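You operate a simulated robot arm through the tools that you are given. There is no shell and no other tool. Be economical: measure what you need, move in short steps, check, and stop when the job is done.

Carry out the task below with a simulated two-armed robot. There is one attempt and no reset: what you move stays moved.

Task
Fold the stretcher board up, then tighten its three straps.
Fine: pull each tail to its white band, then shut its cam.
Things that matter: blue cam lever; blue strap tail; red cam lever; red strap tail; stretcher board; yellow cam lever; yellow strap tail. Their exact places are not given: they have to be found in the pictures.

Only the result counts: the job must be done as asked and must still hold three seconds after the hand-in. Knocking over, shifting, dropping, spilling or breaking anything else fails it. Flat cloth is picked up by pressing the open fingertips on it (5 to 10 N) and closing them slowly along it; thin cloth reads only 2 to 8 mm in the jaws.

Robot
Two 7-joint arms with two-finger parallel grippers on one trunk, on a base that drives. Base frame: it is fixed to the floor where the robot stands at the start and does not move with it; the origin is under the middle of the robot, x ahead of it, y to its left, z up. Readings come in mm, rad, newtons and seconds.
The left shoulder is at the start at [50, 161, 1198], the right one opposite. With the tool pointing down near the work surface each hand reaches from about 100 to 540 mm from the robot's upright axis, wherever it stands, measured 20 degrees to its own side. Places, roughly: blue cam lever [800, -100, 1000]; blue strap tail [700, -100, 1000]; red cam lever [800, 300, 1000]; red strap tail [700, 300, 1000]; stretcher board [600, 100, 800]; yellow cam lever [800, 100, 1000]; yellow strap tail [700, 100, 1000]. Payload 3.43 kg a hand.
The TCP of each hand is the grasp point between the finger pads, 30 mm short of the fingertips. In the tool frame z runs along the fingers and y along their closing line. Largest opening 94 mm; finger width 28, thickness 10; the body of the gripper, 50 by 96 mm, starts 55 mm behind the TCP.
Orientation is told as [roll, pitch, yaw] about the base's x, y, z axes, in that order, counted from this pose: with the fingers straight down and closing along the base's y, the tool's x points along the base's -x, its y along +y and its z along -z.

Tools
- The arms move only by the tool move_arm. It takes "left_rows", "right_rows" or both (then of equal length, played together; a hand with none holds still); each is a list of rows, each a list of 7 numbers: the shift along the tool's x, y, z in units of 25 mm (1.0 is 25 mm), then the turn, a rotation vector about the tool's x, y, z in units of 6 degrees (1.0 is 6 degrees), then the closure in counts, from 0 (fully open) to 255 (shut). In form: [[dx, dy, dz, ax, ay, az, gripper], ...]. A call has 1 to 10 rows; each row shifts and turns the commanded pose from where the row before left it, along the tool's axes as they then stand. A call with a number of a shift or a turn outside -1 to 1 is refused whole. Each row takes 0.2 s and may step no farther than 50 mm and 0.15 rad from the row before; otherwise, or with a gripper value out of range, the whole call is refused. A pose out of reach is approached as far as the arm can. The call stops where the force on the tool passes 60 N (or 10 N more than at its start, if that is more) or the arm is blocked; 0.2 s more then pass. Each finger travels about 45 mm/s and halts on what it meets, pressing with about 38 N; the grip force reading is that of the motor and also rises with nothing between the fingers. The clock runs only during rows and for 0.2 s after the last one: add rows that do not move to give the fingers time. It gives the time, the measured TCP pose, the force on the tool (base axes), the opening and the grip force at its end, in the units of the frame above (readings bear some noise), with the torque about the TCP (base axes, N m) and any sound that the robot's microphone picked up, and new pictures: "show" is both (left out), scene, wrist or none (wrist: the cameras of the hands that moved).
- Cameras (640 x 400 px; columns grow to the right, rows downward): "scene" is now at [130.2, 21.4, 1341.7]; the picture's right is [0.19, -0.98, 0.00], its down [-0.37, -0.07, -0.92] and it looks along [0.91, 0.18, -0.38] (base axes); focal length 214 px, centre (320, 200). "left" rides on the left gripper at [76, -14, -102] in its tool frame; the picture's right is [0.18, 0.98, 0.00], its down [-0.75, 0.14, -0.64] and it looks along [-0.63, 0.12, 0.77] (tool axes); focal length 243 px, centre (320, 200). "right" rides on the right gripper at [76, 14, -103] in its tool frame; the picture's right is [-0.18, 0.98, 0.00], its down [-0.75, -0.14, -0.64] and it looks along [-0.63, -0.12, 0.77] (tool axes); focal length 243 px, centre (320, 200).
- lift_body(by): slides the trunk up (or, below 0, down) by that many mm; the arms and the scene camera ride with it, the base frame stays. It gives what a move gives, with no picture.
- steer(legs): drives the robot by 1 to 6 legs, each [ahead, left, turn to the left] in mm, mm and rad, along the robot's own axes; the way and the turn of a leg run together, so that a leg with both is an arc; at most 1500 mm and 3.142 rad a leg. The arms and the cameras ride along, it lands a little off, and it stops where it bumps. It gives what a move gives, and a new picture of the scene camera.
- turn_head(pan, tilt): turns the head with the scene camera to pan (to the left, within 1.396 rad either way) and tilt (down, from -0.506 to 1.204), counted from straight ahead of the robot. It gives what a move gives, and a new picture of the scene camera.
- locate(camera, pixels): for up to 12 pixels [column, row] of the newest picture of that camera ("zoom" is the newest enlarged one), the place [x, y, z] in the base frame of the surface seen there, good to about 3 mm. The clock stands still meanwhile.
- zoom(camera, box): a new picture of the part [left, top, right, bottom] of that camera's present view, enlarged. The clock stands still meanwhile.
- finish_job(): hands the job in; it is judged then, once.

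Go step by step. Measure first, check grasps and placings, and put right what went wrong. The budget is 80 turns and 260 pictures, counting those below and the enlarged ones. Unless the task says otherwise, let go and move clear before handing in, and close with one line.

The tools are called after ">>>" as name(argument=value, ...) on one line, values as JSON. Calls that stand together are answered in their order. move_arm: Moves the arms, as the interface text tells. Its arguments: {"type":"object","properties":{"left_rows":{"type":"array","items":{"type":"array","items":{"type":"number"}}},"right_rows":{"type":"array","items":{"type":"array","items":{"type":"number"}}},"show":{"type":"string","enum":["both","scene","wrist","none"]}},"required":[]} The other tools are called the same way: lift_body (by) slides the trunk up or down; steer (legs) drives the base; turn_head (pan, tilt) turns the head that bears the scene camera; locate (camera, pixels) gives the place of the surface under pixels of a picture; zoom (camera, box) takes an enlarged picture of a part of a camera's view; finish_job () hands the job in.

At the start:

```text
clock: 0.0
left_eef_pos: [401.6, 227.1, 1304.9]
left_tcp_rot: [-0.001, 0.0, 0.003]
left_force: [0.9, -0.6, 1.0]
left_torque: [0.04, 0.01, -0.02]
left_grip_width: 94.3
left_finger_force: 0.2
right_eef_pos: [340.3, -60.2, 1257.5]
right_tcp_rot: [0.003, -0.001, 0.0]
right_force: [0.0, -0.3, -0.1]
right_torque: [0.03, -0.01, 0.01]
right_grip_width: 94.1
right_finger_force: 0.0
trunk travel left (down, up): [-225.0, 42.0]
robot x, y, heading: [-2.4, -4.6, 0.002]
head pan, tilt: [0.194, 0.393]
```

scene: 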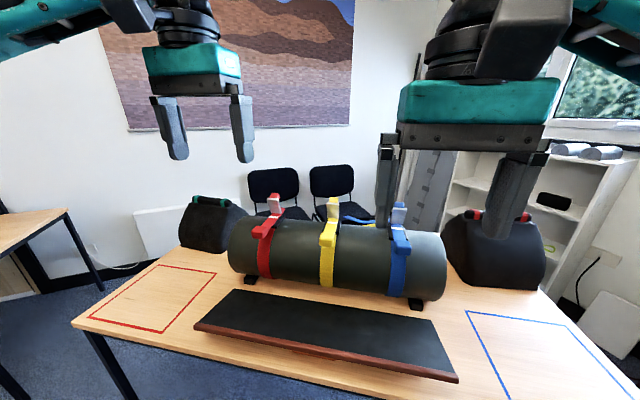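
right: 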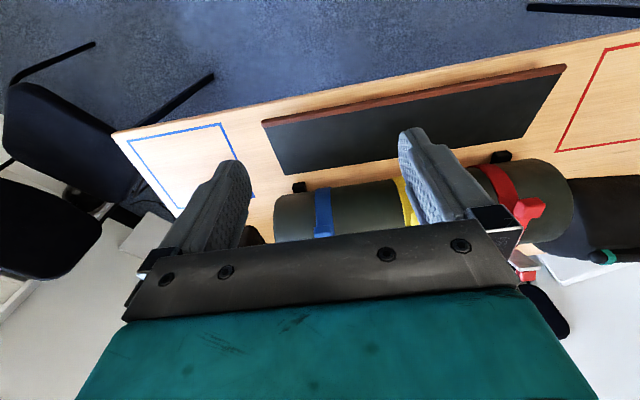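
left: 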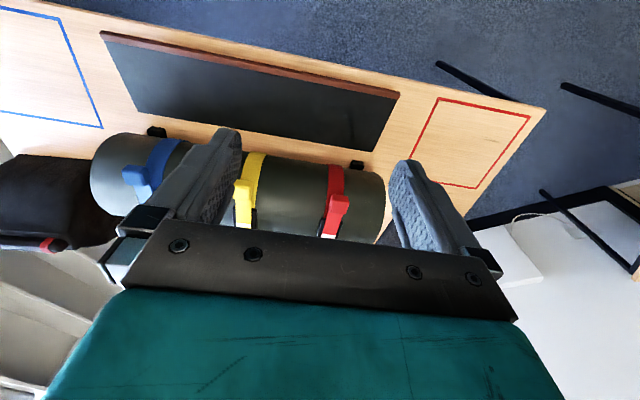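

The scene shows a dark board (cols 195-458, rows 290-380) lying in front of a roll carrying red, yellow and blue straps. I'll zoom in on the straps and the board.

>>> zoom(camera="scene", box=[220, 185, 460, 335])

>>> zoom(camera="left", box=[80, 20, 420, 245])

>>> locate(camera="scene", pixels=[[195, 327], [458, 380], [236, 290], [433, 318], [325, 305], [325, 350], [300, 330], [268, 232], [328, 210], [400, 237], [415, 305], [480, 380]])

```text
2.67 times, centred on (340, 260) of scene
```

zoom: 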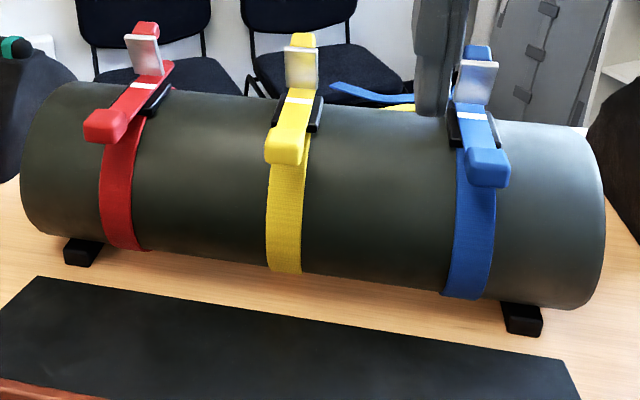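

```text
1.78 times, centred on (250, 132) of left
```

zoom: 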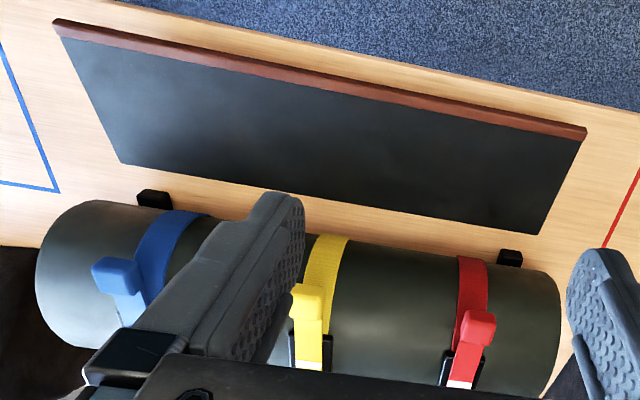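

```text
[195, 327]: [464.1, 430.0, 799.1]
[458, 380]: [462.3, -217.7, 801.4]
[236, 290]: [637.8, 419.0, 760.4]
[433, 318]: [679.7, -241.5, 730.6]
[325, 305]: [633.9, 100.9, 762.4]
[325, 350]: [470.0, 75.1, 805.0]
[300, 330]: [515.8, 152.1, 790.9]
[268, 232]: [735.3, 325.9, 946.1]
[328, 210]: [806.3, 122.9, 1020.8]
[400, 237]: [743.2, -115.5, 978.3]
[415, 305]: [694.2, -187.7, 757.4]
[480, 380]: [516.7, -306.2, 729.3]
```

>>> zoom(camera="scene", box=[240, 185, 304, 225])

>>> zoom(camera="scene", box=[300, 190, 364, 250])

>>> zoom(camera="scene", box=[336, 190, 424, 260])

>>> zoom(camera="left", box=[220, 140, 380, 240])

```text
10.00 times, centred on (272, 205) of scene
```

zoom: 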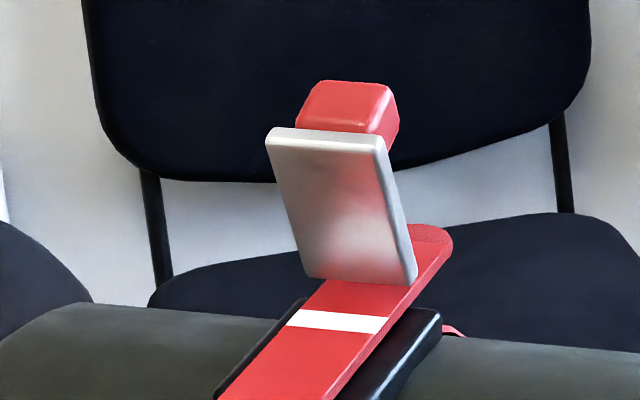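

```text
6.67 times, centred on (332, 220) of scene
```

zoom: 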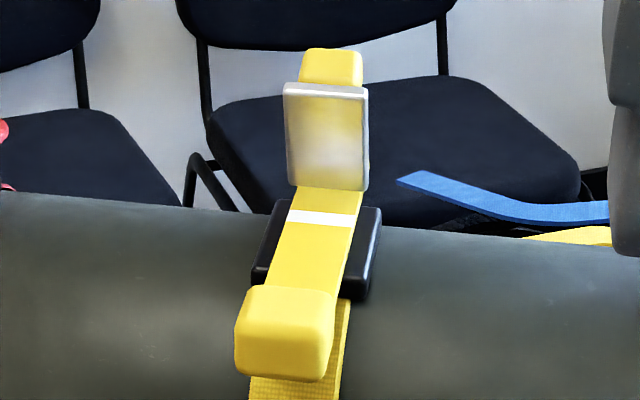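

```text
5.71 times, centred on (380, 225) of scene
```

zoom: 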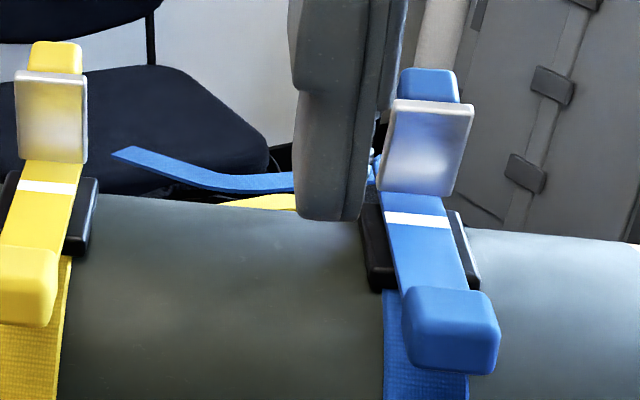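

```text
4.00 times, centred on (300, 190) of left
```

zoom: 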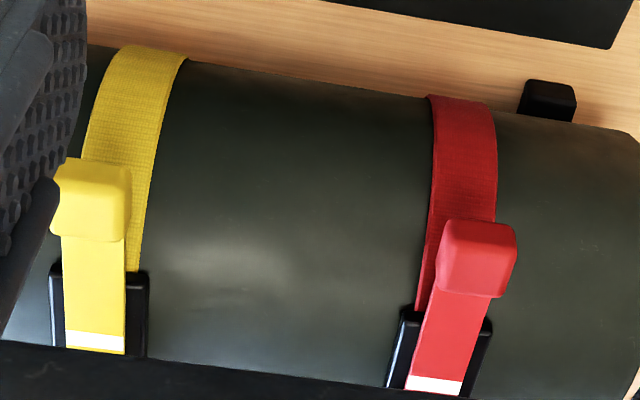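

>>> turn_head(pan=0.0, tilt=0.75)

>>> locate(camera="left", pixels=[[300, 20], [420, 70], [100, 30], [398, 93], [365, 150], [144, 110]])

```text
clock: 0.8
left_eef_pos: [402.5, 227.3, 1304.6]
left_tcp_rot: [-0.002, 0.001, 0.003]
left_force: [-0.5, -0.2, 0.0]
left_torque: [-0.02, 0.04, 0.01]
left_grip_width: 94.1
left_finger_force: 0.0
right_eef_pos: [340.9, -60.9, 1257.6]
right_tcp_rot: [0.002, 0.001, 0.0]
right_force: [0.7, -0.7, -0.4]
right_torque: [0.02, -0.02, 0.03]
right_grip_width: 94.0
right_finger_force: 0.1
trunk travel left (down, up): [-225.0, 42.0]
robot x, y, heading: [-1.5, 0.7, 0.001]
head pan, tilt: [0.0, 0.75]
```

scene: 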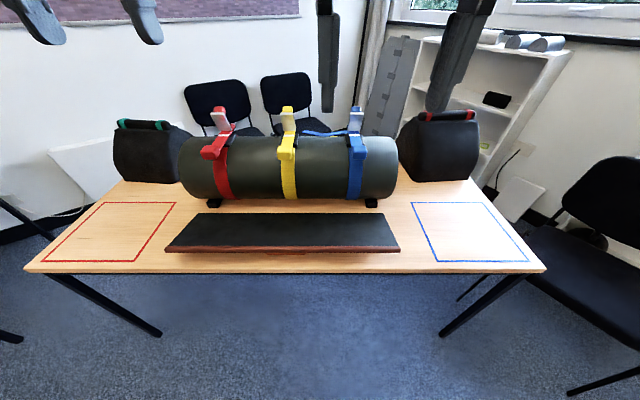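

```text
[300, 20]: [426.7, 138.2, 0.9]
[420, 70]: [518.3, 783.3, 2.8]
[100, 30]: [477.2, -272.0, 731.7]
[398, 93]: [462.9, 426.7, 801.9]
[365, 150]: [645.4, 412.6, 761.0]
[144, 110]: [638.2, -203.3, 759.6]
```

>>> zoom(camera="scene", box=[190, 95, 390, 220])

>>> zoom(camera="scene", box=[150, 200, 420, 280])

>>> locate(camera="scene", pixels=[[210, 154], [285, 156], [358, 154], [220, 120], [287, 121], [356, 121], [322, 150], [322, 190], [282, 272], [200, 222], [200, 240], [282, 251]])

```text
3.20 times, centred on (290, 158) of scene
```

zoom: 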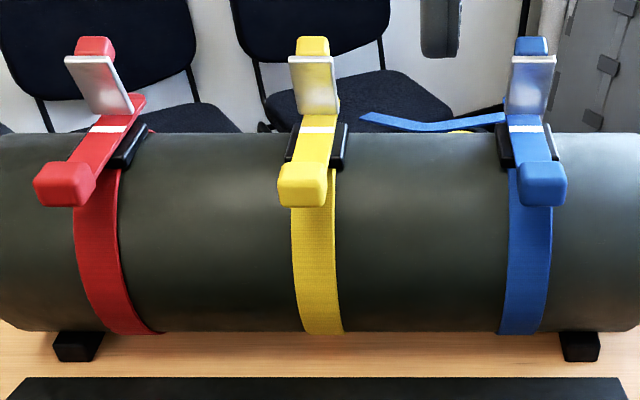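

```text
2.37 times, centred on (285, 240) of scene
```

zoom: 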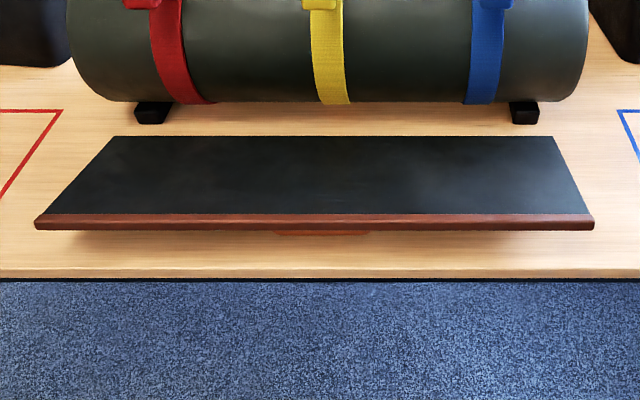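

```text
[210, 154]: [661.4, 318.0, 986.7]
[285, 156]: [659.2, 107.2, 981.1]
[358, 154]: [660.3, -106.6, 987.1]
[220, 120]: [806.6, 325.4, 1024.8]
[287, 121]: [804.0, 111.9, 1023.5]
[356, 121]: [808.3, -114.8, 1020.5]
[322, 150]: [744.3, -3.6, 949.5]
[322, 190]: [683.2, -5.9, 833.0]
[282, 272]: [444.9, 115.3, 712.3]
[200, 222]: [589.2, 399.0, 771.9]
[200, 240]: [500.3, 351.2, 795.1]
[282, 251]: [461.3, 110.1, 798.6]
```

>>> zoom(camera="scene", box=[240, 235, 340, 275])

>>> locate(camera="scene", pixels=[[285, 255], [285, 260], [165, 249], [400, 249], [289, 136], [217, 145], [224, 136], [355, 136], [288, 108], [220, 108], [356, 108], [282, 247]])

```text
6.40 times, centred on (290, 255) of scene
```

zoom: 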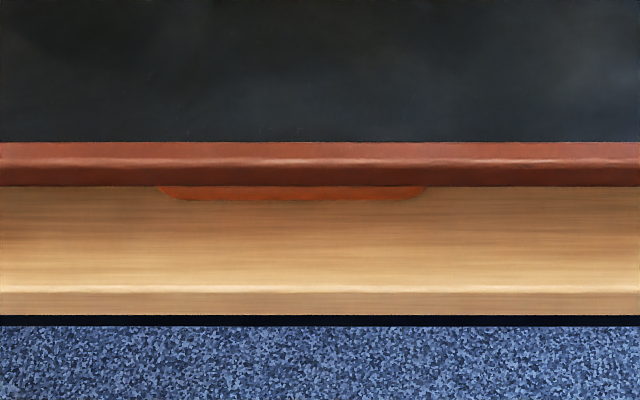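

```text
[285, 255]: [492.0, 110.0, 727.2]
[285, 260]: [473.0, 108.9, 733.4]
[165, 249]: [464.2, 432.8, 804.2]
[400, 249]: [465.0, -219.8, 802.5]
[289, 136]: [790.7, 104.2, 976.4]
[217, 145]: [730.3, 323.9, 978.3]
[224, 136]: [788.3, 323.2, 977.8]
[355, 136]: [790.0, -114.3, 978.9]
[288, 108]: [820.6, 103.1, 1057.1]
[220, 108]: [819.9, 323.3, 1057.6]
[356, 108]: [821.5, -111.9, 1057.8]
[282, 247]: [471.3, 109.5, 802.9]
```

The board's near edge runs along x≈463, z≈800, from y -220 to 432, and its hinge is near x≈645, z≈755. My plan is to grip its right end from the side with the right hand and swing it up. First I'll lower the trunk and move that hand outward.

>>> lift_body(by=-140)

>>> move_arm(right_rows=[[-0.3, -1, 0, 0, 0, 0, 0], [-0.3, -1, 0, 0, 0, 0, 0], [-0.3, -1, 0, 0, 0, 0, 0], [-0.3, -1, 0, 0, 0, 0, 0], [-0.3, -1, 0, 0, 0, 0, 0], [-0.3, -1, 0, 0, 0, 0, 0], [-0.3, -1, 0, 0, 0, 0, 0], [-0.3, -1, 0, 0, 0, 0, 0], [0, -1, 0, 0, 0, 0, 0], [0, -1, 0, 0, 0, 0, 0]], show="none")

>>> move_arm(right_rows=[[0, 0, 0, -1, 0, 0, 0], [0, 0, 0, -1, 0, 0, 0], [0, 0, 0, -1, 0, 0, 0], [0, 0, 0, -1, 0, 0, 0], [0, 0, 0, -1, 0, 0, 0], [0, 0, 0, -1, 0, 0, 0], [0, 0, 0, -1, 0, 0, 0], [0, 0, 0, -1, 0, 0, 0], [0, 0, 0, -1, 0, 0, 0], [0, 0, 0, -1, 0, 0, 0]], show="none")

>>> move_arm(right_rows=[[0, 0, 0, -1, 0, 0, 0], [0, 0, 0, -1, 0, 0, 0], [0, 0, 0, -1, 0, 0, 0], [0, 0, 0, -1, 0, 0, 0], [0, 0, 0, -1, 0, 0, 0]], show="both")

```text
clock: 2.5
left_eef_pos: [401.3, 226.0, 1165.3]
left_tcp_rot: [0.0, 0.001, 0.002]
left_force: [-0.4, -0.7, 0.0]
left_torque: [0.03, 0.04, -0.01]
left_grip_width: 94.3
left_finger_force: 0.1
right_eef_pos: [340.1, -59.1, 1117.9]
right_tcp_rot: [0.001, 0.002, 0.0]
right_force: [0.0, 0.6, 0.4]
right_torque: [-0.02, -0.01, 0.01]
right_grip_width: 94.1
right_finger_force: 0.2
trunk travel left (down, up): [-85.0, 182.0]
robot x, y, heading: [-0.6, -1.8, 0.002]
head pan, tilt: [0.0, 0.75]
```

```text
clock: 4.7
left_eef_pos: [400.7, 226.5, 1164.2]
left_tcp_rot: [-0.001, 0.001, 0.0]
left_force: [0.3, -0.7, 0.0]
left_torque: [0.02, -0.01, 0.01]
left_grip_width: 94.0
left_finger_force: 0.0
right_eef_pos: [401.3, -309.0, 1117.4]
right_tcp_rot: [0.0, 0.001, 0.003]
right_force: [-0.1, -0.3, -0.3]
right_torque: [-0.03, -0.01, 0.02]
right_grip_width: 93.6
right_finger_force: 0.1
trunk travel left (down, up): [-85.0, 182.0]
robot x, y, heading: [1.3, -4.0, 0.002]
head pan, tilt: [0.0, 0.75]
```

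```text
clock: 6.9
left_eef_pos: [402.1, 227.1, 1164.2]
left_tcp_rot: [0.0, 0.0, 0.002]
left_force: [-0.9, 0.2, 0.5]
left_torque: [0.02, 0.0, 0.03]
left_grip_width: 93.9
left_finger_force: 0.0
right_eef_pos: [400.7, -310.9, 1118.0]
right_tcp_rot: [1.051, -0.002, -0.002]
right_force: [0.4, 0.4, 0.0]
right_torque: [0.01, 0.0, -0.05]
right_grip_width: 93.9
right_finger_force: 0.2
trunk travel left (down, up): [-85.0, 182.0]
robot x, y, heading: [-0.7, -2.3, 0.003]
head pan, tilt: [0.0, 0.75]
```

```text
clock: 8.1
left_eef_pos: [402.0, 226.9, 1164.7]
left_tcp_rot: [-0.001, -0.001, 0.002]
left_force: [-0.2, 0.2, -0.7]
left_torque: [-0.03, 0.03, 0.0]
left_grip_width: 94.2
left_finger_force: 0.0
right_eef_pos: [400.5, -310.3, 1117.1]
right_tcp_rot: [1.573, -0.001, 0.001]
right_force: [0.0, -0.8, -0.6]
right_torque: [0.0, -0.02, -0.03]
right_grip_width: 94.2
right_finger_force: 0.1
trunk travel left (down, up): [-85.0, 182.0]
robot x, y, heading: [2.6, 0.5, 0.005]
head pan, tilt: [0.0, 0.75]
```

scene: 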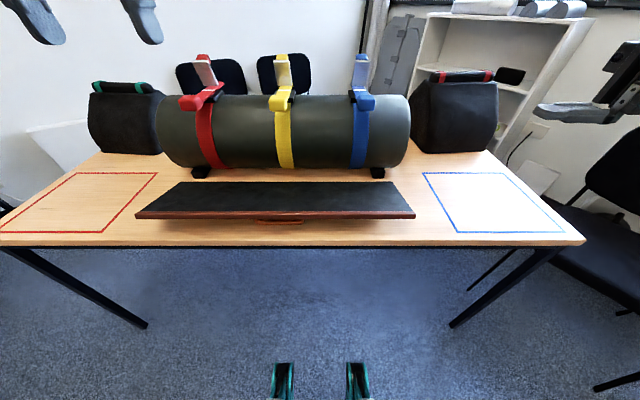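
right: 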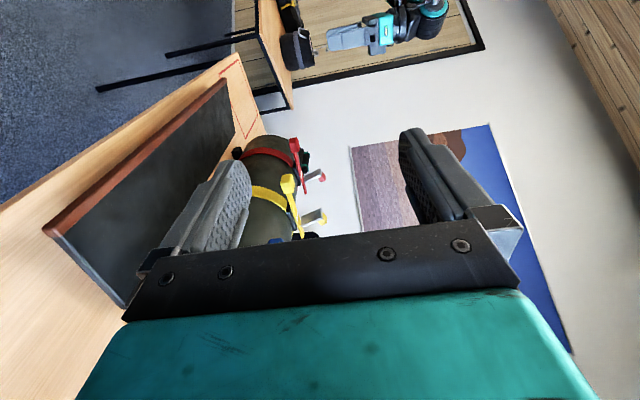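

There is an orange piece under the front edge at about (280,222). I'll look closer before gripping.

>>> zoom(camera="scene", box=[230, 180, 330, 240])

>>> zoom(camera="scene", box=[350, 170, 450, 230])

>>> locate(camera="scene", pixels=[[280, 221], [280, 218], [280, 213], [413, 214], [413, 217], [400, 200], [390, 186], [280, 223]])

```text
6.40 times, centred on (280, 210) of scene
```

zoom: 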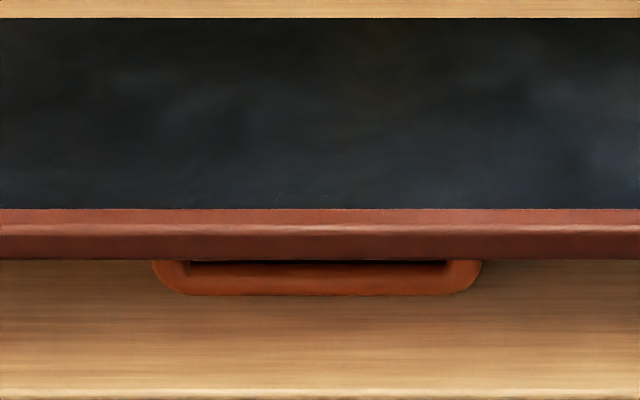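

```text
6.40 times, centred on (400, 200) of scene
```

zoom: 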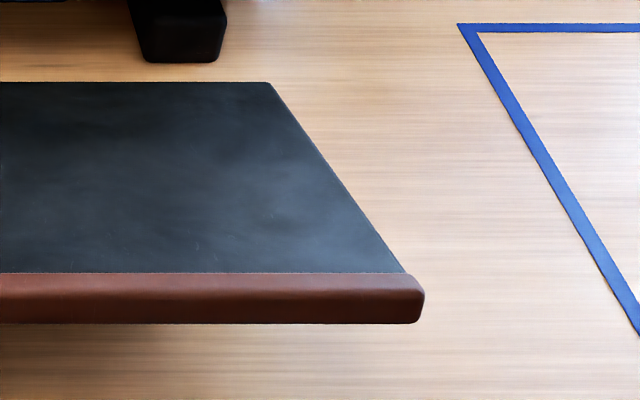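

```text
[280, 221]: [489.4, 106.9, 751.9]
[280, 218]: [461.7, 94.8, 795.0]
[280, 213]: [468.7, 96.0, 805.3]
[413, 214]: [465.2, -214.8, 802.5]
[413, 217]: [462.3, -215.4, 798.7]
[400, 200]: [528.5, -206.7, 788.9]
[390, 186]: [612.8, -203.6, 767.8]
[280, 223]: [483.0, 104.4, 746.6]
```

The handle hangs below the front edge centre; I don't need it. Next the right hand descends beside the board's right end with its jaws half shut.

>>> move_arm(right_rows=[[0, 0, 0, 1, 0, 0, 119], [0, 0, 0, 1, 0, 0, 119], [0, 0, 0, 0.5, 0, 0, 119], [-0.6, -0.95, 0.25, 0, 0, 0, 119], [-0.6, -0.95, 0.25, 0, 0, 0, 119], [-0.6, -0.95, 0.25, 0, 0, 0, 119], [-0.6, -0.95, 0.25, 0, 0, 0, 119], [-0.6, -0.95, 0.25, 0, 0, 0, 119], [-0.6, -0.95, 0.25, 0, 0, 0, 119], [-0.4, -0.95, 0.25, 0, 0, 0, 119]], show="none")

>>> move_arm(right_rows=[[0, -0.95, 0.25, 0, 0, 0, 119], [0, -0.95, 0.25, 0, 0, 0, 119], [0, -0.95, 0.25, 0, 0, 0, 119], [0, -0.95, 0.25, 0, 0, 0, 119], [0, -0.95, 0.25, 0, 0, 0, 119], [0, 0, 0, 0, 0.259, 0.966, 119], [0, 0, 0, 0, 0.259, 0.966, 119], [0, 0, 0, 0, 0.06, 0.2, 119]], show="both")

```text
clock: 10.3
left_eef_pos: [401.6, 227.4, 1164.5]
left_tcp_rot: [0.001, 0.0, 0.001]
left_force: [0.9, 0.5, -1.4]
left_torque: [0.01, 0.01, 0.01]
left_grip_width: 94.0
left_finger_force: 0.2
right_eef_pos: [500.0, -312.0, 944.6]
right_tcp_rot: [1.312, 0.0, 0.0]
right_force: [-0.4, -0.4, -0.2]
right_torque: [0.02, 0.0, -0.04]
right_grip_width: 50.2
right_finger_force: 0.0
trunk travel left (down, up): [-85.0, 182.0]
robot x, y, heading: [-2.1, 0.8, -0.002]
head pan, tilt: [0.0, 0.75]
```

```text
clock: 12.1
left_eef_pos: [402.6, 226.7, 1165.4]
left_tcp_rot: [-0.001, -0.002, 0.002]
left_force: [-0.2, 0.7, 0.8]
left_torque: [0.02, 0.0, 0.0]
left_grip_width: 93.8
left_finger_force: 0.1
right_eef_pos: [487.8, -308.4, 852.4]
right_tcp_rot: [1.31, 0.231, 0.0]
right_force: [0.0, -0.2, 0.5]
right_torque: [-0.04, -0.04, 0.03]
right_grip_width: 50.0
right_finger_force: 0.0
right hand out of reach, approached as far as the arm can: row 4, 5
trunk travel left (down, up): [-85.0, 182.0]
robot x, y, heading: [-2.2, -1.5, -0.002]
head pan, tilt: [0.0, 0.75]
```

scene: 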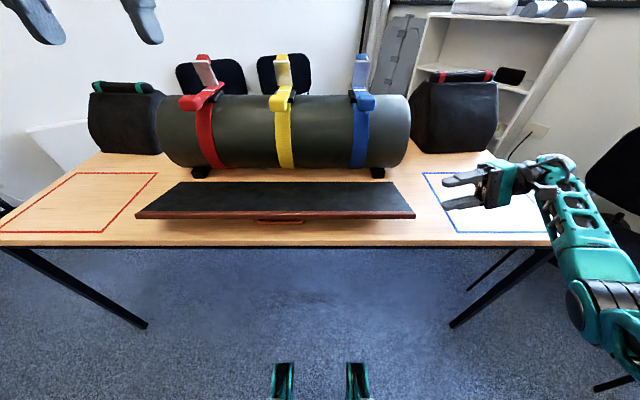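
right: 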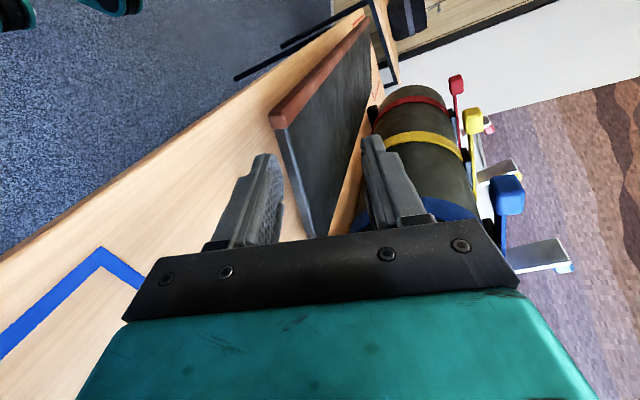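

The arm ran out of reach at z 852. Shifting the robot right and lowering the trunk should fix that, so I'll check the feet clearance and do both.

>>> locate(camera="scene", pixels=[[283, 370], [357, 370], [150, 325], [452, 325], [280, 245]])

>>> steer(legs=[[0, -130, 0]])

>>> lift_body(by=-60)

```text
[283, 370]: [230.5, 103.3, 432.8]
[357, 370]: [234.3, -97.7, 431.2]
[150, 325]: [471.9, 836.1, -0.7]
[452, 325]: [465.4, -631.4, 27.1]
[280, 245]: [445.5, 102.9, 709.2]
```

```text
clock: 13.9
left_eef_pos: [401.3, 97.0, 1164.4]
left_tcp_rot: [0.0, 0.0, 0.001]
left_force: [0.0, 0.0, 0.8]
left_torque: [0.0, 0.0, 0.03]
left_grip_width: 94.2
left_finger_force: 0.2
right_eef_pos: [488.6, -437.2, 851.5]
right_tcp_rot: [1.312, 0.23, -0.001]
right_force: [0.3, 0.2, -0.3]
right_torque: [-0.02, 0.0, 0.03]
right_grip_width: 50.2
right_finger_force: 0.0
trunk travel left (down, up): [-85.0, 182.0]
robot x, y, heading: [1.5, -129.7, -0.0]
head pan, tilt: [0.0, 0.75]
```

scene: 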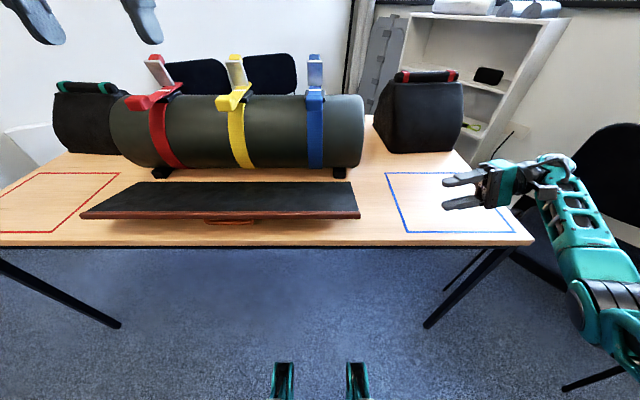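

```text
clock: 14.9
left_eef_pos: [402.5, 96.4, 1104.1]
left_tcp_rot: [-0.001, 0.001, -0.001]
left_force: [0.0, -0.1, -0.1]
left_torque: [-0.04, 0.01, -0.01]
left_grip_width: 94.0
left_finger_force: 0.0
right_eef_pos: [487.3, -437.2, 791.0]
right_tcp_rot: [1.311, 0.229, 0.0]
right_force: [-0.2, -0.4, -0.1]
right_torque: [0.02, 0.04, 0.01]
right_grip_width: 49.8
right_finger_force: 0.1
trunk travel left (down, up): [-25.0, 242.0]
robot x, y, heading: [4.0, -131.1, 0.003]
head pan, tilt: [0.0, 0.75]
```

>>> move_arm(right_rows=[[0, 0.223, 0.831, 0, 0, 0, 119], [0, 0.223, 0.831, 0, 0, 0, 119], [0, 0.223, 0.831, 0, 0, 0, 119], [0, 0.223, 0.831, 0, 0, 0, 119], [0, 0.223, 0.831, 0, 0, 0, 119], [0, 0.223, 0.831, 0, 0, 0, 119], [0, 0.223, 0.831, 0, 0, 0, 119]], show="both")

```text
clock: 16.5
left_eef_pos: [402.7, 96.9, 1105.0]
left_tcp_rot: [-0.002, 0.001, 0.001]
left_force: [-0.1, 0.3, 0.6]
left_torque: [0.01, 0.0, 0.01]
left_grip_width: 94.0
left_finger_force: 0.0
right_eef_pos: [489.4, -285.4, 791.3]
right_tcp_rot: [1.311, 0.233, 0.001]
right_force: [0.2, -0.2, 0.6]
right_torque: [0.0, 0.04, -0.02]
right_grip_width: 50.1
right_finger_force: 0.1
trunk travel left (down, up): [-25.0, 242.0]
robot x, y, heading: [2.4, -131.5, 0.003]
head pan, tilt: [0.0, 0.75]
```

scene: 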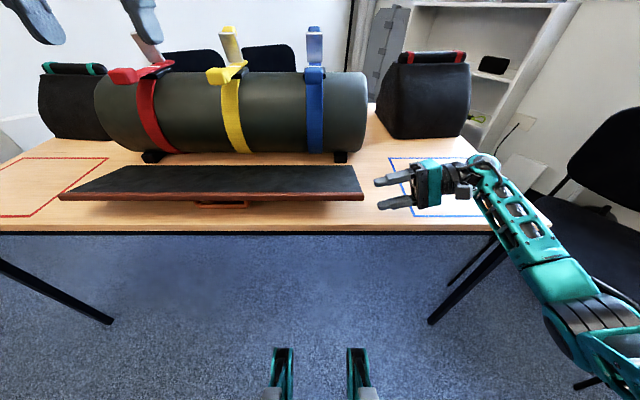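
right: 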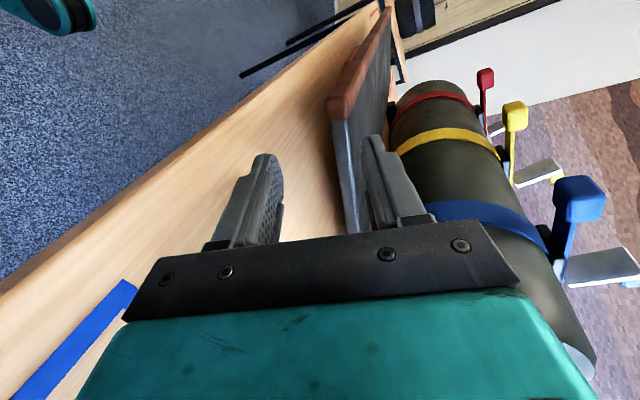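

>>> move_arm(right_rows=[[0, 0.28, 0.79, 0, 0, 0, 119], [0, 0.28, 0.79, 0, 0, 0, 119], [0, 0.22, 0.8, 0, 0, 0, 119], [0, 0, 0, 0, 0, 0, 165], [0, 0, 0, 0, 0, 0, 165]], show="both")

```text
clock: 17.7
left_eef_pos: [401.5, 96.7, 1105.3]
left_tcp_rot: [-0.001, 0.0, 0.002]
left_force: [-0.2, -0.1, -0.3]
left_torque: [0.04, -0.02, 0.0]
left_grip_width: 94.1
left_finger_force: 0.0
right_eef_pos: [489.0, -224.1, 797.6]
right_tcp_rot: [1.311, 0.229, 0.0]
right_force: [-1.0, 0.8, 0.8]
right_torque: [0.0, 0.03, 0.01]
right_grip_width: 33.1
right_finger_force: 0.0
trunk travel left (down, up): [-25.0, 242.0]
robot x, y, heading: [-2.6, -128.0, 0.004]
head pan, tilt: [0.0, 0.75]
```

scene: 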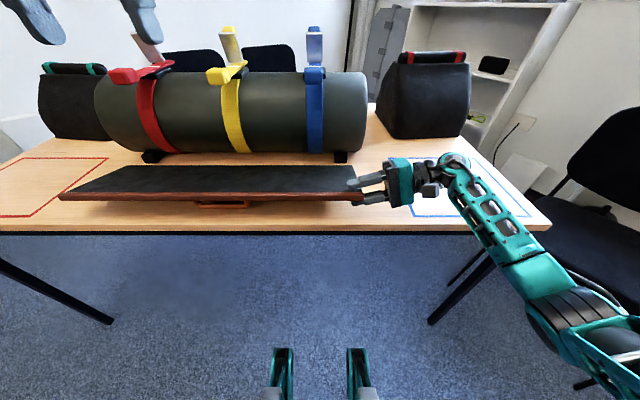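
right: 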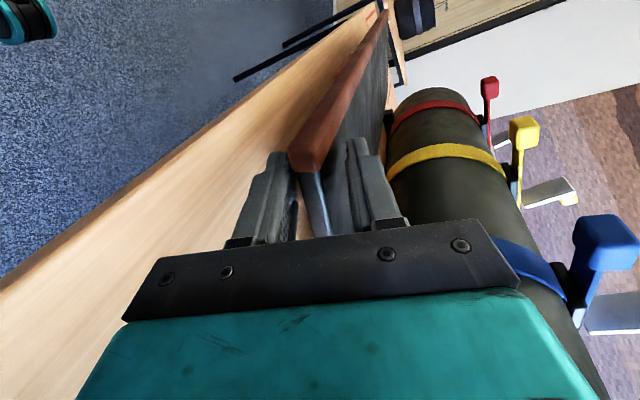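

The board's end is between the jaws, so I'll swing it up along the arc.

>>> move_arm(right_rows=[[-0.035, 0.634, -0.17, 0, 0.259, 0.966, 165], [-0.035, 0.634, -0.17, 0, 0.259, 0.966, 165], [-0.035, 0.634, -0.17, 0, 0.259, 0.966, 165], [-0.035, 0.634, -0.17, 0, 0.259, 0.966, 165], [-0.035, 0.634, -0.17, 0, 0.259, 0.966, 165]], show="both")

```text
clock: 18.9
left_eef_pos: [402.6, 94.4, 1104.9]
left_tcp_rot: [-0.001, 0.001, 0.0]
left_force: [0.2, -0.2, 0.4]
left_torque: [-0.01, 0.01, 0.01]
left_grip_width: 94.1
left_finger_force: 0.2
right_eef_pos: [527.9, -225.3, 866.5]
right_tcp_rot: [1.31, 0.759, -0.003]
right_force: [2.4, -13.8, -10.0]
right_torque: [-0.08, -0.27, 0.32]
right_grip_width: 38.1
right_finger_force: 4.6
trunk travel left (down, up): [-25.0, 242.0]
robot x, y, heading: [-0.3, -129.8, 0.0]
head pan, tilt: [0.0, 0.75]
```

scene: 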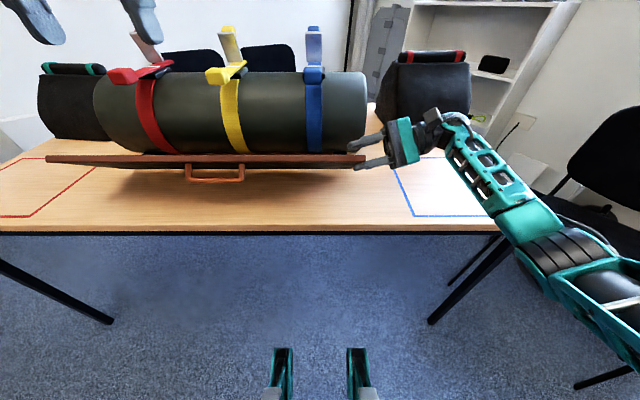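
right: 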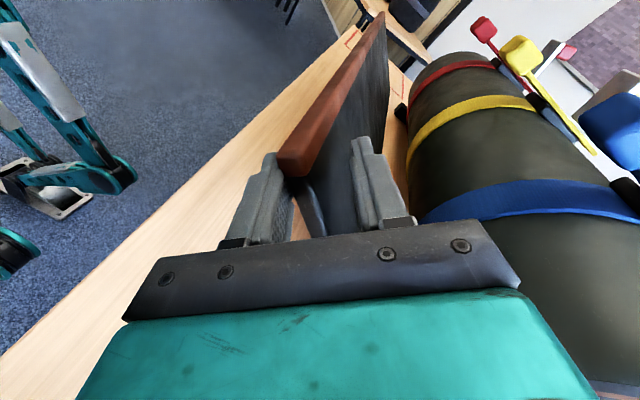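

>>> move_arm(right_rows=[[-0.035, 0.634, -0.17, 0, 0.259, 0.966, 165], [-0.035, 0.634, -0.17, 0, 0.259, 0.966, 165], [-0.035, 0.634, -0.17, 0, 0.259, 0.966, 165], [-0.035, 0.634, -0.17, 0, 0.259, 0.966, 165], [-0.035, 0.634, -0.17, 0, 0.259, 0.966, 165], [-0.035, 0.634, -0.17, 0, 0.259, 0.966, 165]], show="both")

```text
clock: 20.3
left_eef_pos: [402.7, 95.7, 1103.0]
left_tcp_rot: [-0.001, 0.0, -0.001]
left_force: [-0.5, 0.6, 0.3]
left_torque: [-0.03, -0.01, 0.0]
left_grip_width: 93.9
left_finger_force: 0.1
right_eef_pos: [596.4, -225.7, 912.2]
right_tcp_rot: [1.318, 1.336, 0.008]
right_force: [2.2, -15.5, -7.4]
right_torque: [0.09, -0.07, 0.33]
right_grip_width: 35.6
right_finger_force: 2.1
right hand out of reach, approached as far as the arm can: row 6
trunk travel left (down, up): [-25.0, 242.0]
robot x, y, heading: [-2.2, -132.7, 0.002]
head pan, tilt: [0.0, 0.75]
```

scene: 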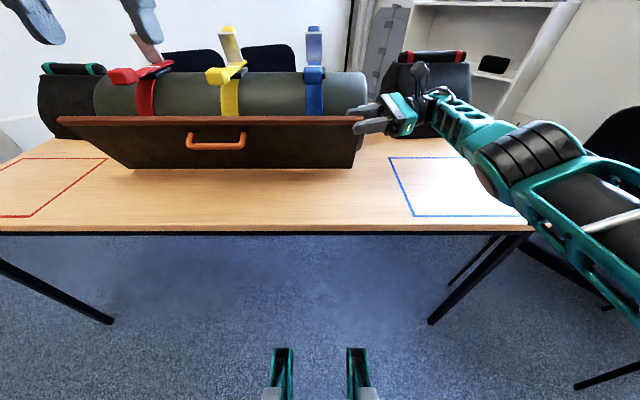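
right: 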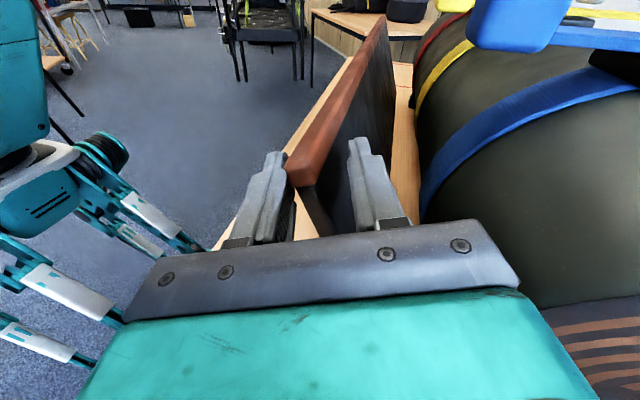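

The board is at about 75° and the arm's reach is nearly spent. I'll check how far off the bag is before driving ahead.

>>> locate(camera="scene", pixels=[[400, 80], [395, 130], [440, 135], [440, 60], [425, 75], [300, 120], [100, 120], [300, 165], [330, 135]])

```text
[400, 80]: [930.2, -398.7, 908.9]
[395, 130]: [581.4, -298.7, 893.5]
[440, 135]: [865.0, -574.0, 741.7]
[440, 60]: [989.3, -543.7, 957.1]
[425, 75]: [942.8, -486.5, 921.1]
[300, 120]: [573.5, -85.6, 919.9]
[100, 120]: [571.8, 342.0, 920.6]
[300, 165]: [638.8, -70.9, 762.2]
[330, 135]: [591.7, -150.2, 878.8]
```

>>> steer(legs=[[70, 0, 0]])

```text
clock: 21.4
left_eef_pos: [473.0, 95.5, 1105.0]
left_tcp_rot: [-0.003, -0.002, 0.0]
left_force: [0.6, 0.2, -0.2]
left_torque: [0.05, 0.0, -0.02]
left_grip_width: 94.1
left_finger_force: 0.1
right_eef_pos: [661.4, -226.2, 916.1]
right_tcp_rot: [1.328, 1.326, 0.044]
right_force: [-6.4, -2.6, 1.7]
right_torque: [-0.04, 0.03, -0.08]
right_grip_width: 32.9
right_finger_force: 0.0
trunk travel left (down, up): [-25.0, 242.0]
robot x, y, heading: [72.7, -131.7, 0.001]
head pan, tilt: [0.0, 0.75]
stopped in leg 1: the force on the tool passed its limit at 73 N (the readings are from after the stop); the commanded pose is now the measured one
```

scene: 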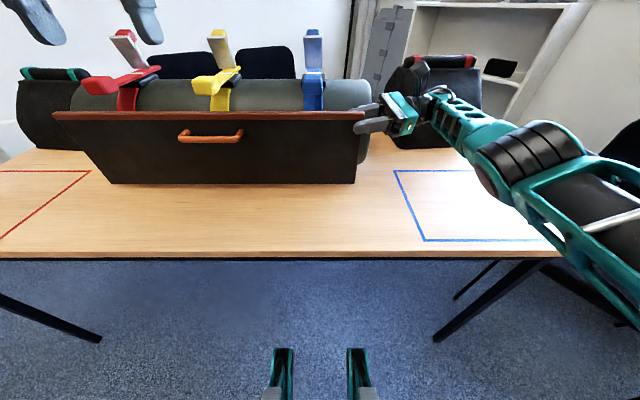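

>>> locate(camera="scene", pixels=[[300, 116], [120, 116], [300, 175], [130, 175], [240, 150]])

>>> zoom(camera="right", box=[200, 0, 640, 275])

```text
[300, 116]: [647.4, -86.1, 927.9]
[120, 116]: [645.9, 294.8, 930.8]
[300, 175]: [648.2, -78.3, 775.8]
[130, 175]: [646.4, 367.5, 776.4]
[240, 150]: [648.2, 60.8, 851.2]
```

```text
1.45 times, centred on (420, 138) of right
```

zoom: 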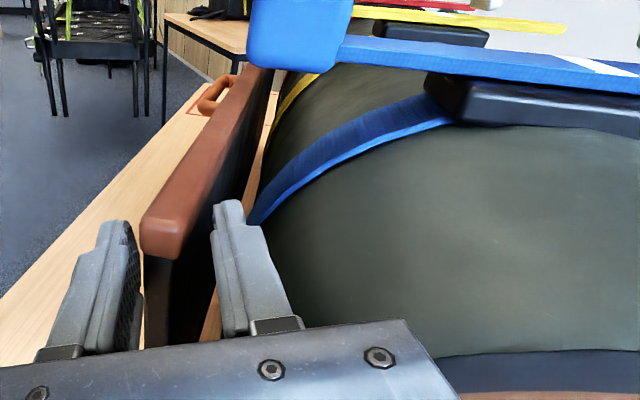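

The board face is now exactly vertical, with x≈647 at both top and bottom. I'll back the hand off 6 mm to see whether the board stays up.

>>> move_arm(right_rows=[[0.03, -0.11, 0.03, 0, 0, 0, 165], [0.03, -0.11, 0.03, 0, 0, 0, 165], [0, 0, 0, 0, 0, 0, 165], [0, 0, 0, 0, 0, 0, 165]], show="both")

>>> locate(camera="scene", pixels=[[300, 116], [120, 116], [300, 175], [130, 175], [240, 150]])

```text
clock: 22.4
left_eef_pos: [474.3, 97.9, 1104.2]
left_tcp_rot: [0.001, 0.001, 0.001]
left_force: [1.2, -0.8, 0.1]
left_torque: [-0.04, 0.01, 0.0]
left_grip_width: 94.0
left_finger_force: 0.0
right_eef_pos: [655.1, -226.7, 914.5]
right_tcp_rot: [1.324, 1.328, 0.038]
right_force: [2.2, 1.8, -0.5]
right_torque: [-0.03, 0.05, -0.07]
right_grip_width: 35.1
right_finger_force: 1.9
trunk travel left (down, up): [-25.0, 242.0]
robot x, y, heading: [73.8, -133.5, 0.001]
head pan, tilt: [0.0, 0.75]
```

scene: 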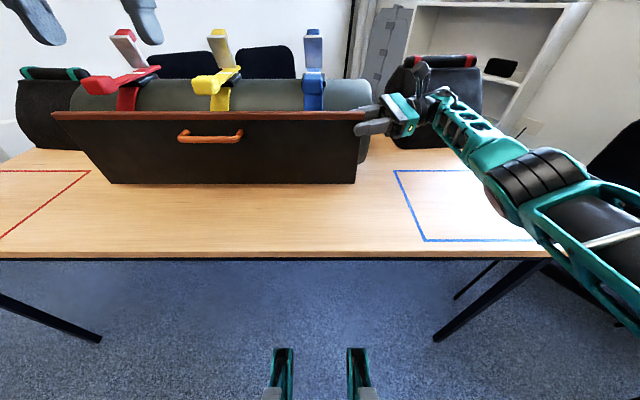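
right: 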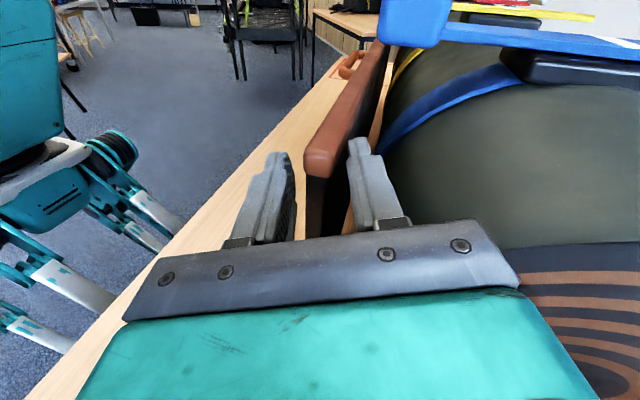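

```text
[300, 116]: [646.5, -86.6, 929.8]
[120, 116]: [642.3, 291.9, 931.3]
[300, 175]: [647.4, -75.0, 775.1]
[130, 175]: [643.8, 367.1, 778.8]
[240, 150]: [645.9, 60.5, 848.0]
```

The board stays vertical while the front finger is clear of it, so the hand can withdraw sideways.

>>> move_arm(right_rows=[[-0.01, 0.06, -0.02, 0, 0, 0, 160], [0, -0.2, -0.8, 0, 0, 0, 160], [0, -0.259, -0.966, 0, 0, 0, 160], [0, -0.259, -0.966, 0, 0, 0, 160], [0, -0.259, -0.966, 0, 0, 0, 160]], show="scene")

>>> locate(camera="scene", pixels=[[300, 116], [120, 116], [300, 175], [130, 175], [240, 150]])

```text
clock: 23.6
left_eef_pos: [473.9, 96.7, 1103.5]
left_tcp_rot: [0.001, -0.001, 0.001]
left_force: [0.1, 1.1, -0.2]
left_torque: [0.03, -0.01, 0.03]
left_grip_width: 94.4
left_finger_force: 0.1
right_eef_pos: [651.5, -292.6, 916.1]
right_tcp_rot: [1.325, 1.325, 0.043]
right_force: [-0.5, 0.2, -0.1]
right_torque: [0.03, 0.0, -0.01]
right_grip_width: 35.1
right_finger_force: 0.1
right hand out of reach, approached as far as the arm can: row 4, 5
trunk travel left (down, up): [-25.0, 242.0]
robot x, y, heading: [68.9, -131.9, -0.005]
head pan, tilt: [0.0, 0.75]
```

scene: 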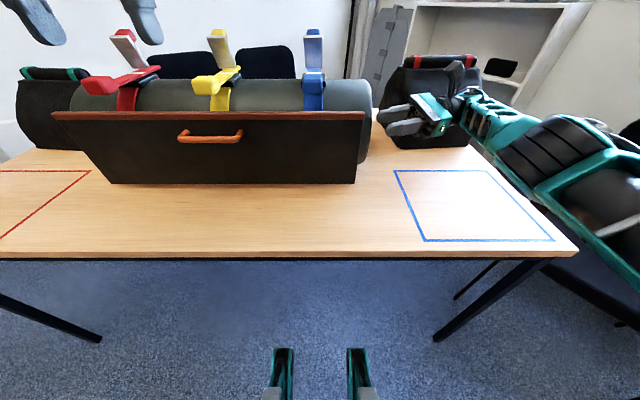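

```text
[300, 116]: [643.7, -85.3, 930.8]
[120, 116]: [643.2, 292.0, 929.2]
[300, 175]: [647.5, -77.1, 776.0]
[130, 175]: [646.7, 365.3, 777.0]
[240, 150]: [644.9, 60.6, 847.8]
```

The board holds. I'll back off, raise the trunk and turn the right hand fingers-down again.

>>> steer(legs=[[-170, 0, 0]])

>>> lift_body(by=200)

>>> move_arm(right_rows=[[0, 0, 0, 0, -0.259, -0.966, 0], [0, 0, 0, 0, -0.259, -0.966, 0], [0, 0, 0, 0, -0.259, -0.966, 0], [0, 0, 0, 0, -0.259, -0.966, 0], [0, 0, 0, 0, -0.259, -0.966, 0], [0, 0, 0, 0, -0.259, -0.966, 0], [0, 0, 0, 0, -0.259, -0.966, 0], [0, 0, 0, 0, -0.259, -0.966, 0], [0, 0, 0, 0, -0.259, -0.966, 0], [0, 0, 0, 0, -0.259, -0.966, 0]], show="none")

>>> move_arm(right_rows=[[0, 0, 0, 0, -0.259, -0.966, 0], [0, 0, 0, 0, -0.259, -0.966, 0], [0, 0, 0, 0, -0.18, -0.68, 0], [0, 0, 0, 1, 0, 0, 0], [0, 0, 0, 1, 0, 0, 0], [0, 0, 0, 1, 0, 0, 0], [0, 0, 0, 1, 0, 0, 0], [0, 0, 0, 1, 0, 0, 0], [0, 0, 0, 1, 0, 0, 0], [0, 0, 0, 1, 0, 0, 0]], show="none")

>>> move_arm(right_rows=[[0, 0, 0, 1, 0, 0, 0], [0, 0, 0, 1, 0, 0, 0], [0, 0, 0, 1, 0, 0, 0], [0, 0, 0, 1, 0, 0, 0], [0, 0, 0, 1, 0, 0, 0], [0, 0, 0, 0.6, 0, 0, 0]], show="scene")

```text
clock: 25.1
left_eef_pos: [301.0, 95.7, 1103.9]
left_tcp_rot: [0.0, -0.001, 0.0]
left_force: [-0.1, 0.5, -0.8]
left_torque: [0.0, 0.01, 0.0]
left_grip_width: 94.0
left_finger_force: 0.2
right_eef_pos: [479.9, -291.4, 915.3]
right_tcp_rot: [1.326, 1.327, 0.041]
right_force: [0.4, 0.1, 0.4]
right_torque: [0.01, -0.02, 0.0]
right_grip_width: 35.1
right_finger_force: 0.1
trunk travel left (down, up): [-25.0, 242.0]
robot x, y, heading: [-98.0, -128.6, -0.002]
head pan, tilt: [0.0, 0.75]
```

scene: 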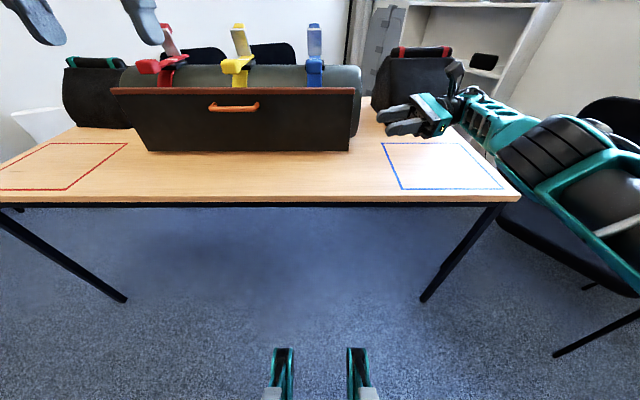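

```text
clock: 27.3
left_eef_pos: [303.3, 97.4, 1303.7]
left_tcp_rot: [-0.001, 0.003, 0.0]
left_force: [-0.2, -0.8, 0.4]
left_torque: [-0.02, -0.02, -0.02]
left_grip_width: 94.0
left_finger_force: 0.0
right_eef_pos: [478.7, -290.2, 1115.5]
right_tcp_rot: [1.325, 1.327, 0.041]
right_force: [-0.1, 0.3, 0.3]
right_torque: [-0.01, 0.0, -0.01]
right_grip_width: 35.1
right_finger_force: 0.0
trunk travel left (down, up): [-225.0, 42.0]
robot x, y, heading: [-100.8, -130.3, 0.0]
head pan, tilt: [0.0, 0.75]
```

```text
clock: 29.5
left_eef_pos: [301.8, 97.5, 1304.6]
left_tcp_rot: [0.0, 0.001, 0.0]
left_force: [-0.2, 0.2, -0.4]
left_torque: [-0.02, 0.02, 0.01]
left_grip_width: 93.9
left_finger_force: 0.1
right_eef_pos: [503.3, -298.3, 1114.2]
right_tcp_rot: [1.315, 0.447, 0.046]
right_force: [0.5, 0.0, -0.8]
right_torque: [0.0, 0.01, 0.0]
right_grip_width: 94.0
right_finger_force: 0.0
right hand out of reach, approached as far as the arm can: row 1, 3, 5, 6, 7, 8, 9, 10
trunk travel left (down, up): [-225.0, 42.0]
robot x, y, heading: [-100.0, -134.5, 0.001]
head pan, tilt: [0.0, 0.75]
```

```text
clock: 31.7
left_eef_pos: [301.3, 96.5, 1304.4]
left_tcp_rot: [-0.001, 0.0, 0.001]
left_force: [-0.3, 0.2, 0.9]
left_torque: [0.0, -0.01, 0.01]
left_grip_width: 93.8
left_finger_force: 0.0
right_eef_pos: [512.0, -297.6, 1116.7]
right_tcp_rot: [0.581, 0.162, 0.039]
right_force: [0.3, -0.8, 0.1]
right_torque: [0.01, -0.04, -0.01]
right_grip_width: 93.8
right_finger_force: 0.1
right hand out of reach, approached as far as the arm can: row 1, 2
trunk travel left (down, up): [-225.0, 42.0]
robot x, y, heading: [-102.1, -126.7, 0.001]
head pan, tilt: [0.0, 0.75]
```

```text
clock: 33.1
left_eef_pos: [303.0, 95.2, 1305.1]
left_tcp_rot: [-0.001, -0.002, 0.0]
left_force: [0.2, 0.0, 0.1]
left_torque: [0.02, -0.01, -0.02]
left_grip_width: 93.9
left_finger_force: 0.1
right_eef_pos: [505.1, -298.9, 1116.3]
right_tcp_rot: [-0.006, 0.163, 0.042]
right_force: [0.0, -0.2, 0.5]
right_torque: [-0.02, 0.01, 0.01]
right_grip_width: 94.2
right_finger_force: 0.1
right hand out of reach, approached as far as the arm can: row 1, 4
trunk travel left (down, up): [-225.0, 42.0]
robot x, y, heading: [-102.7, -127.5, -0.003]
head pan, tilt: [0.0, 0.75]
```

scene: 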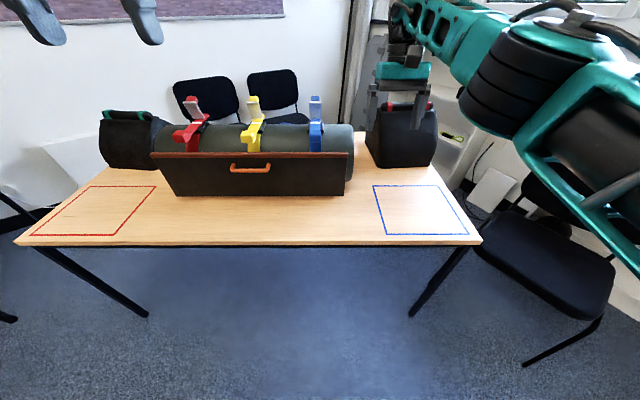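

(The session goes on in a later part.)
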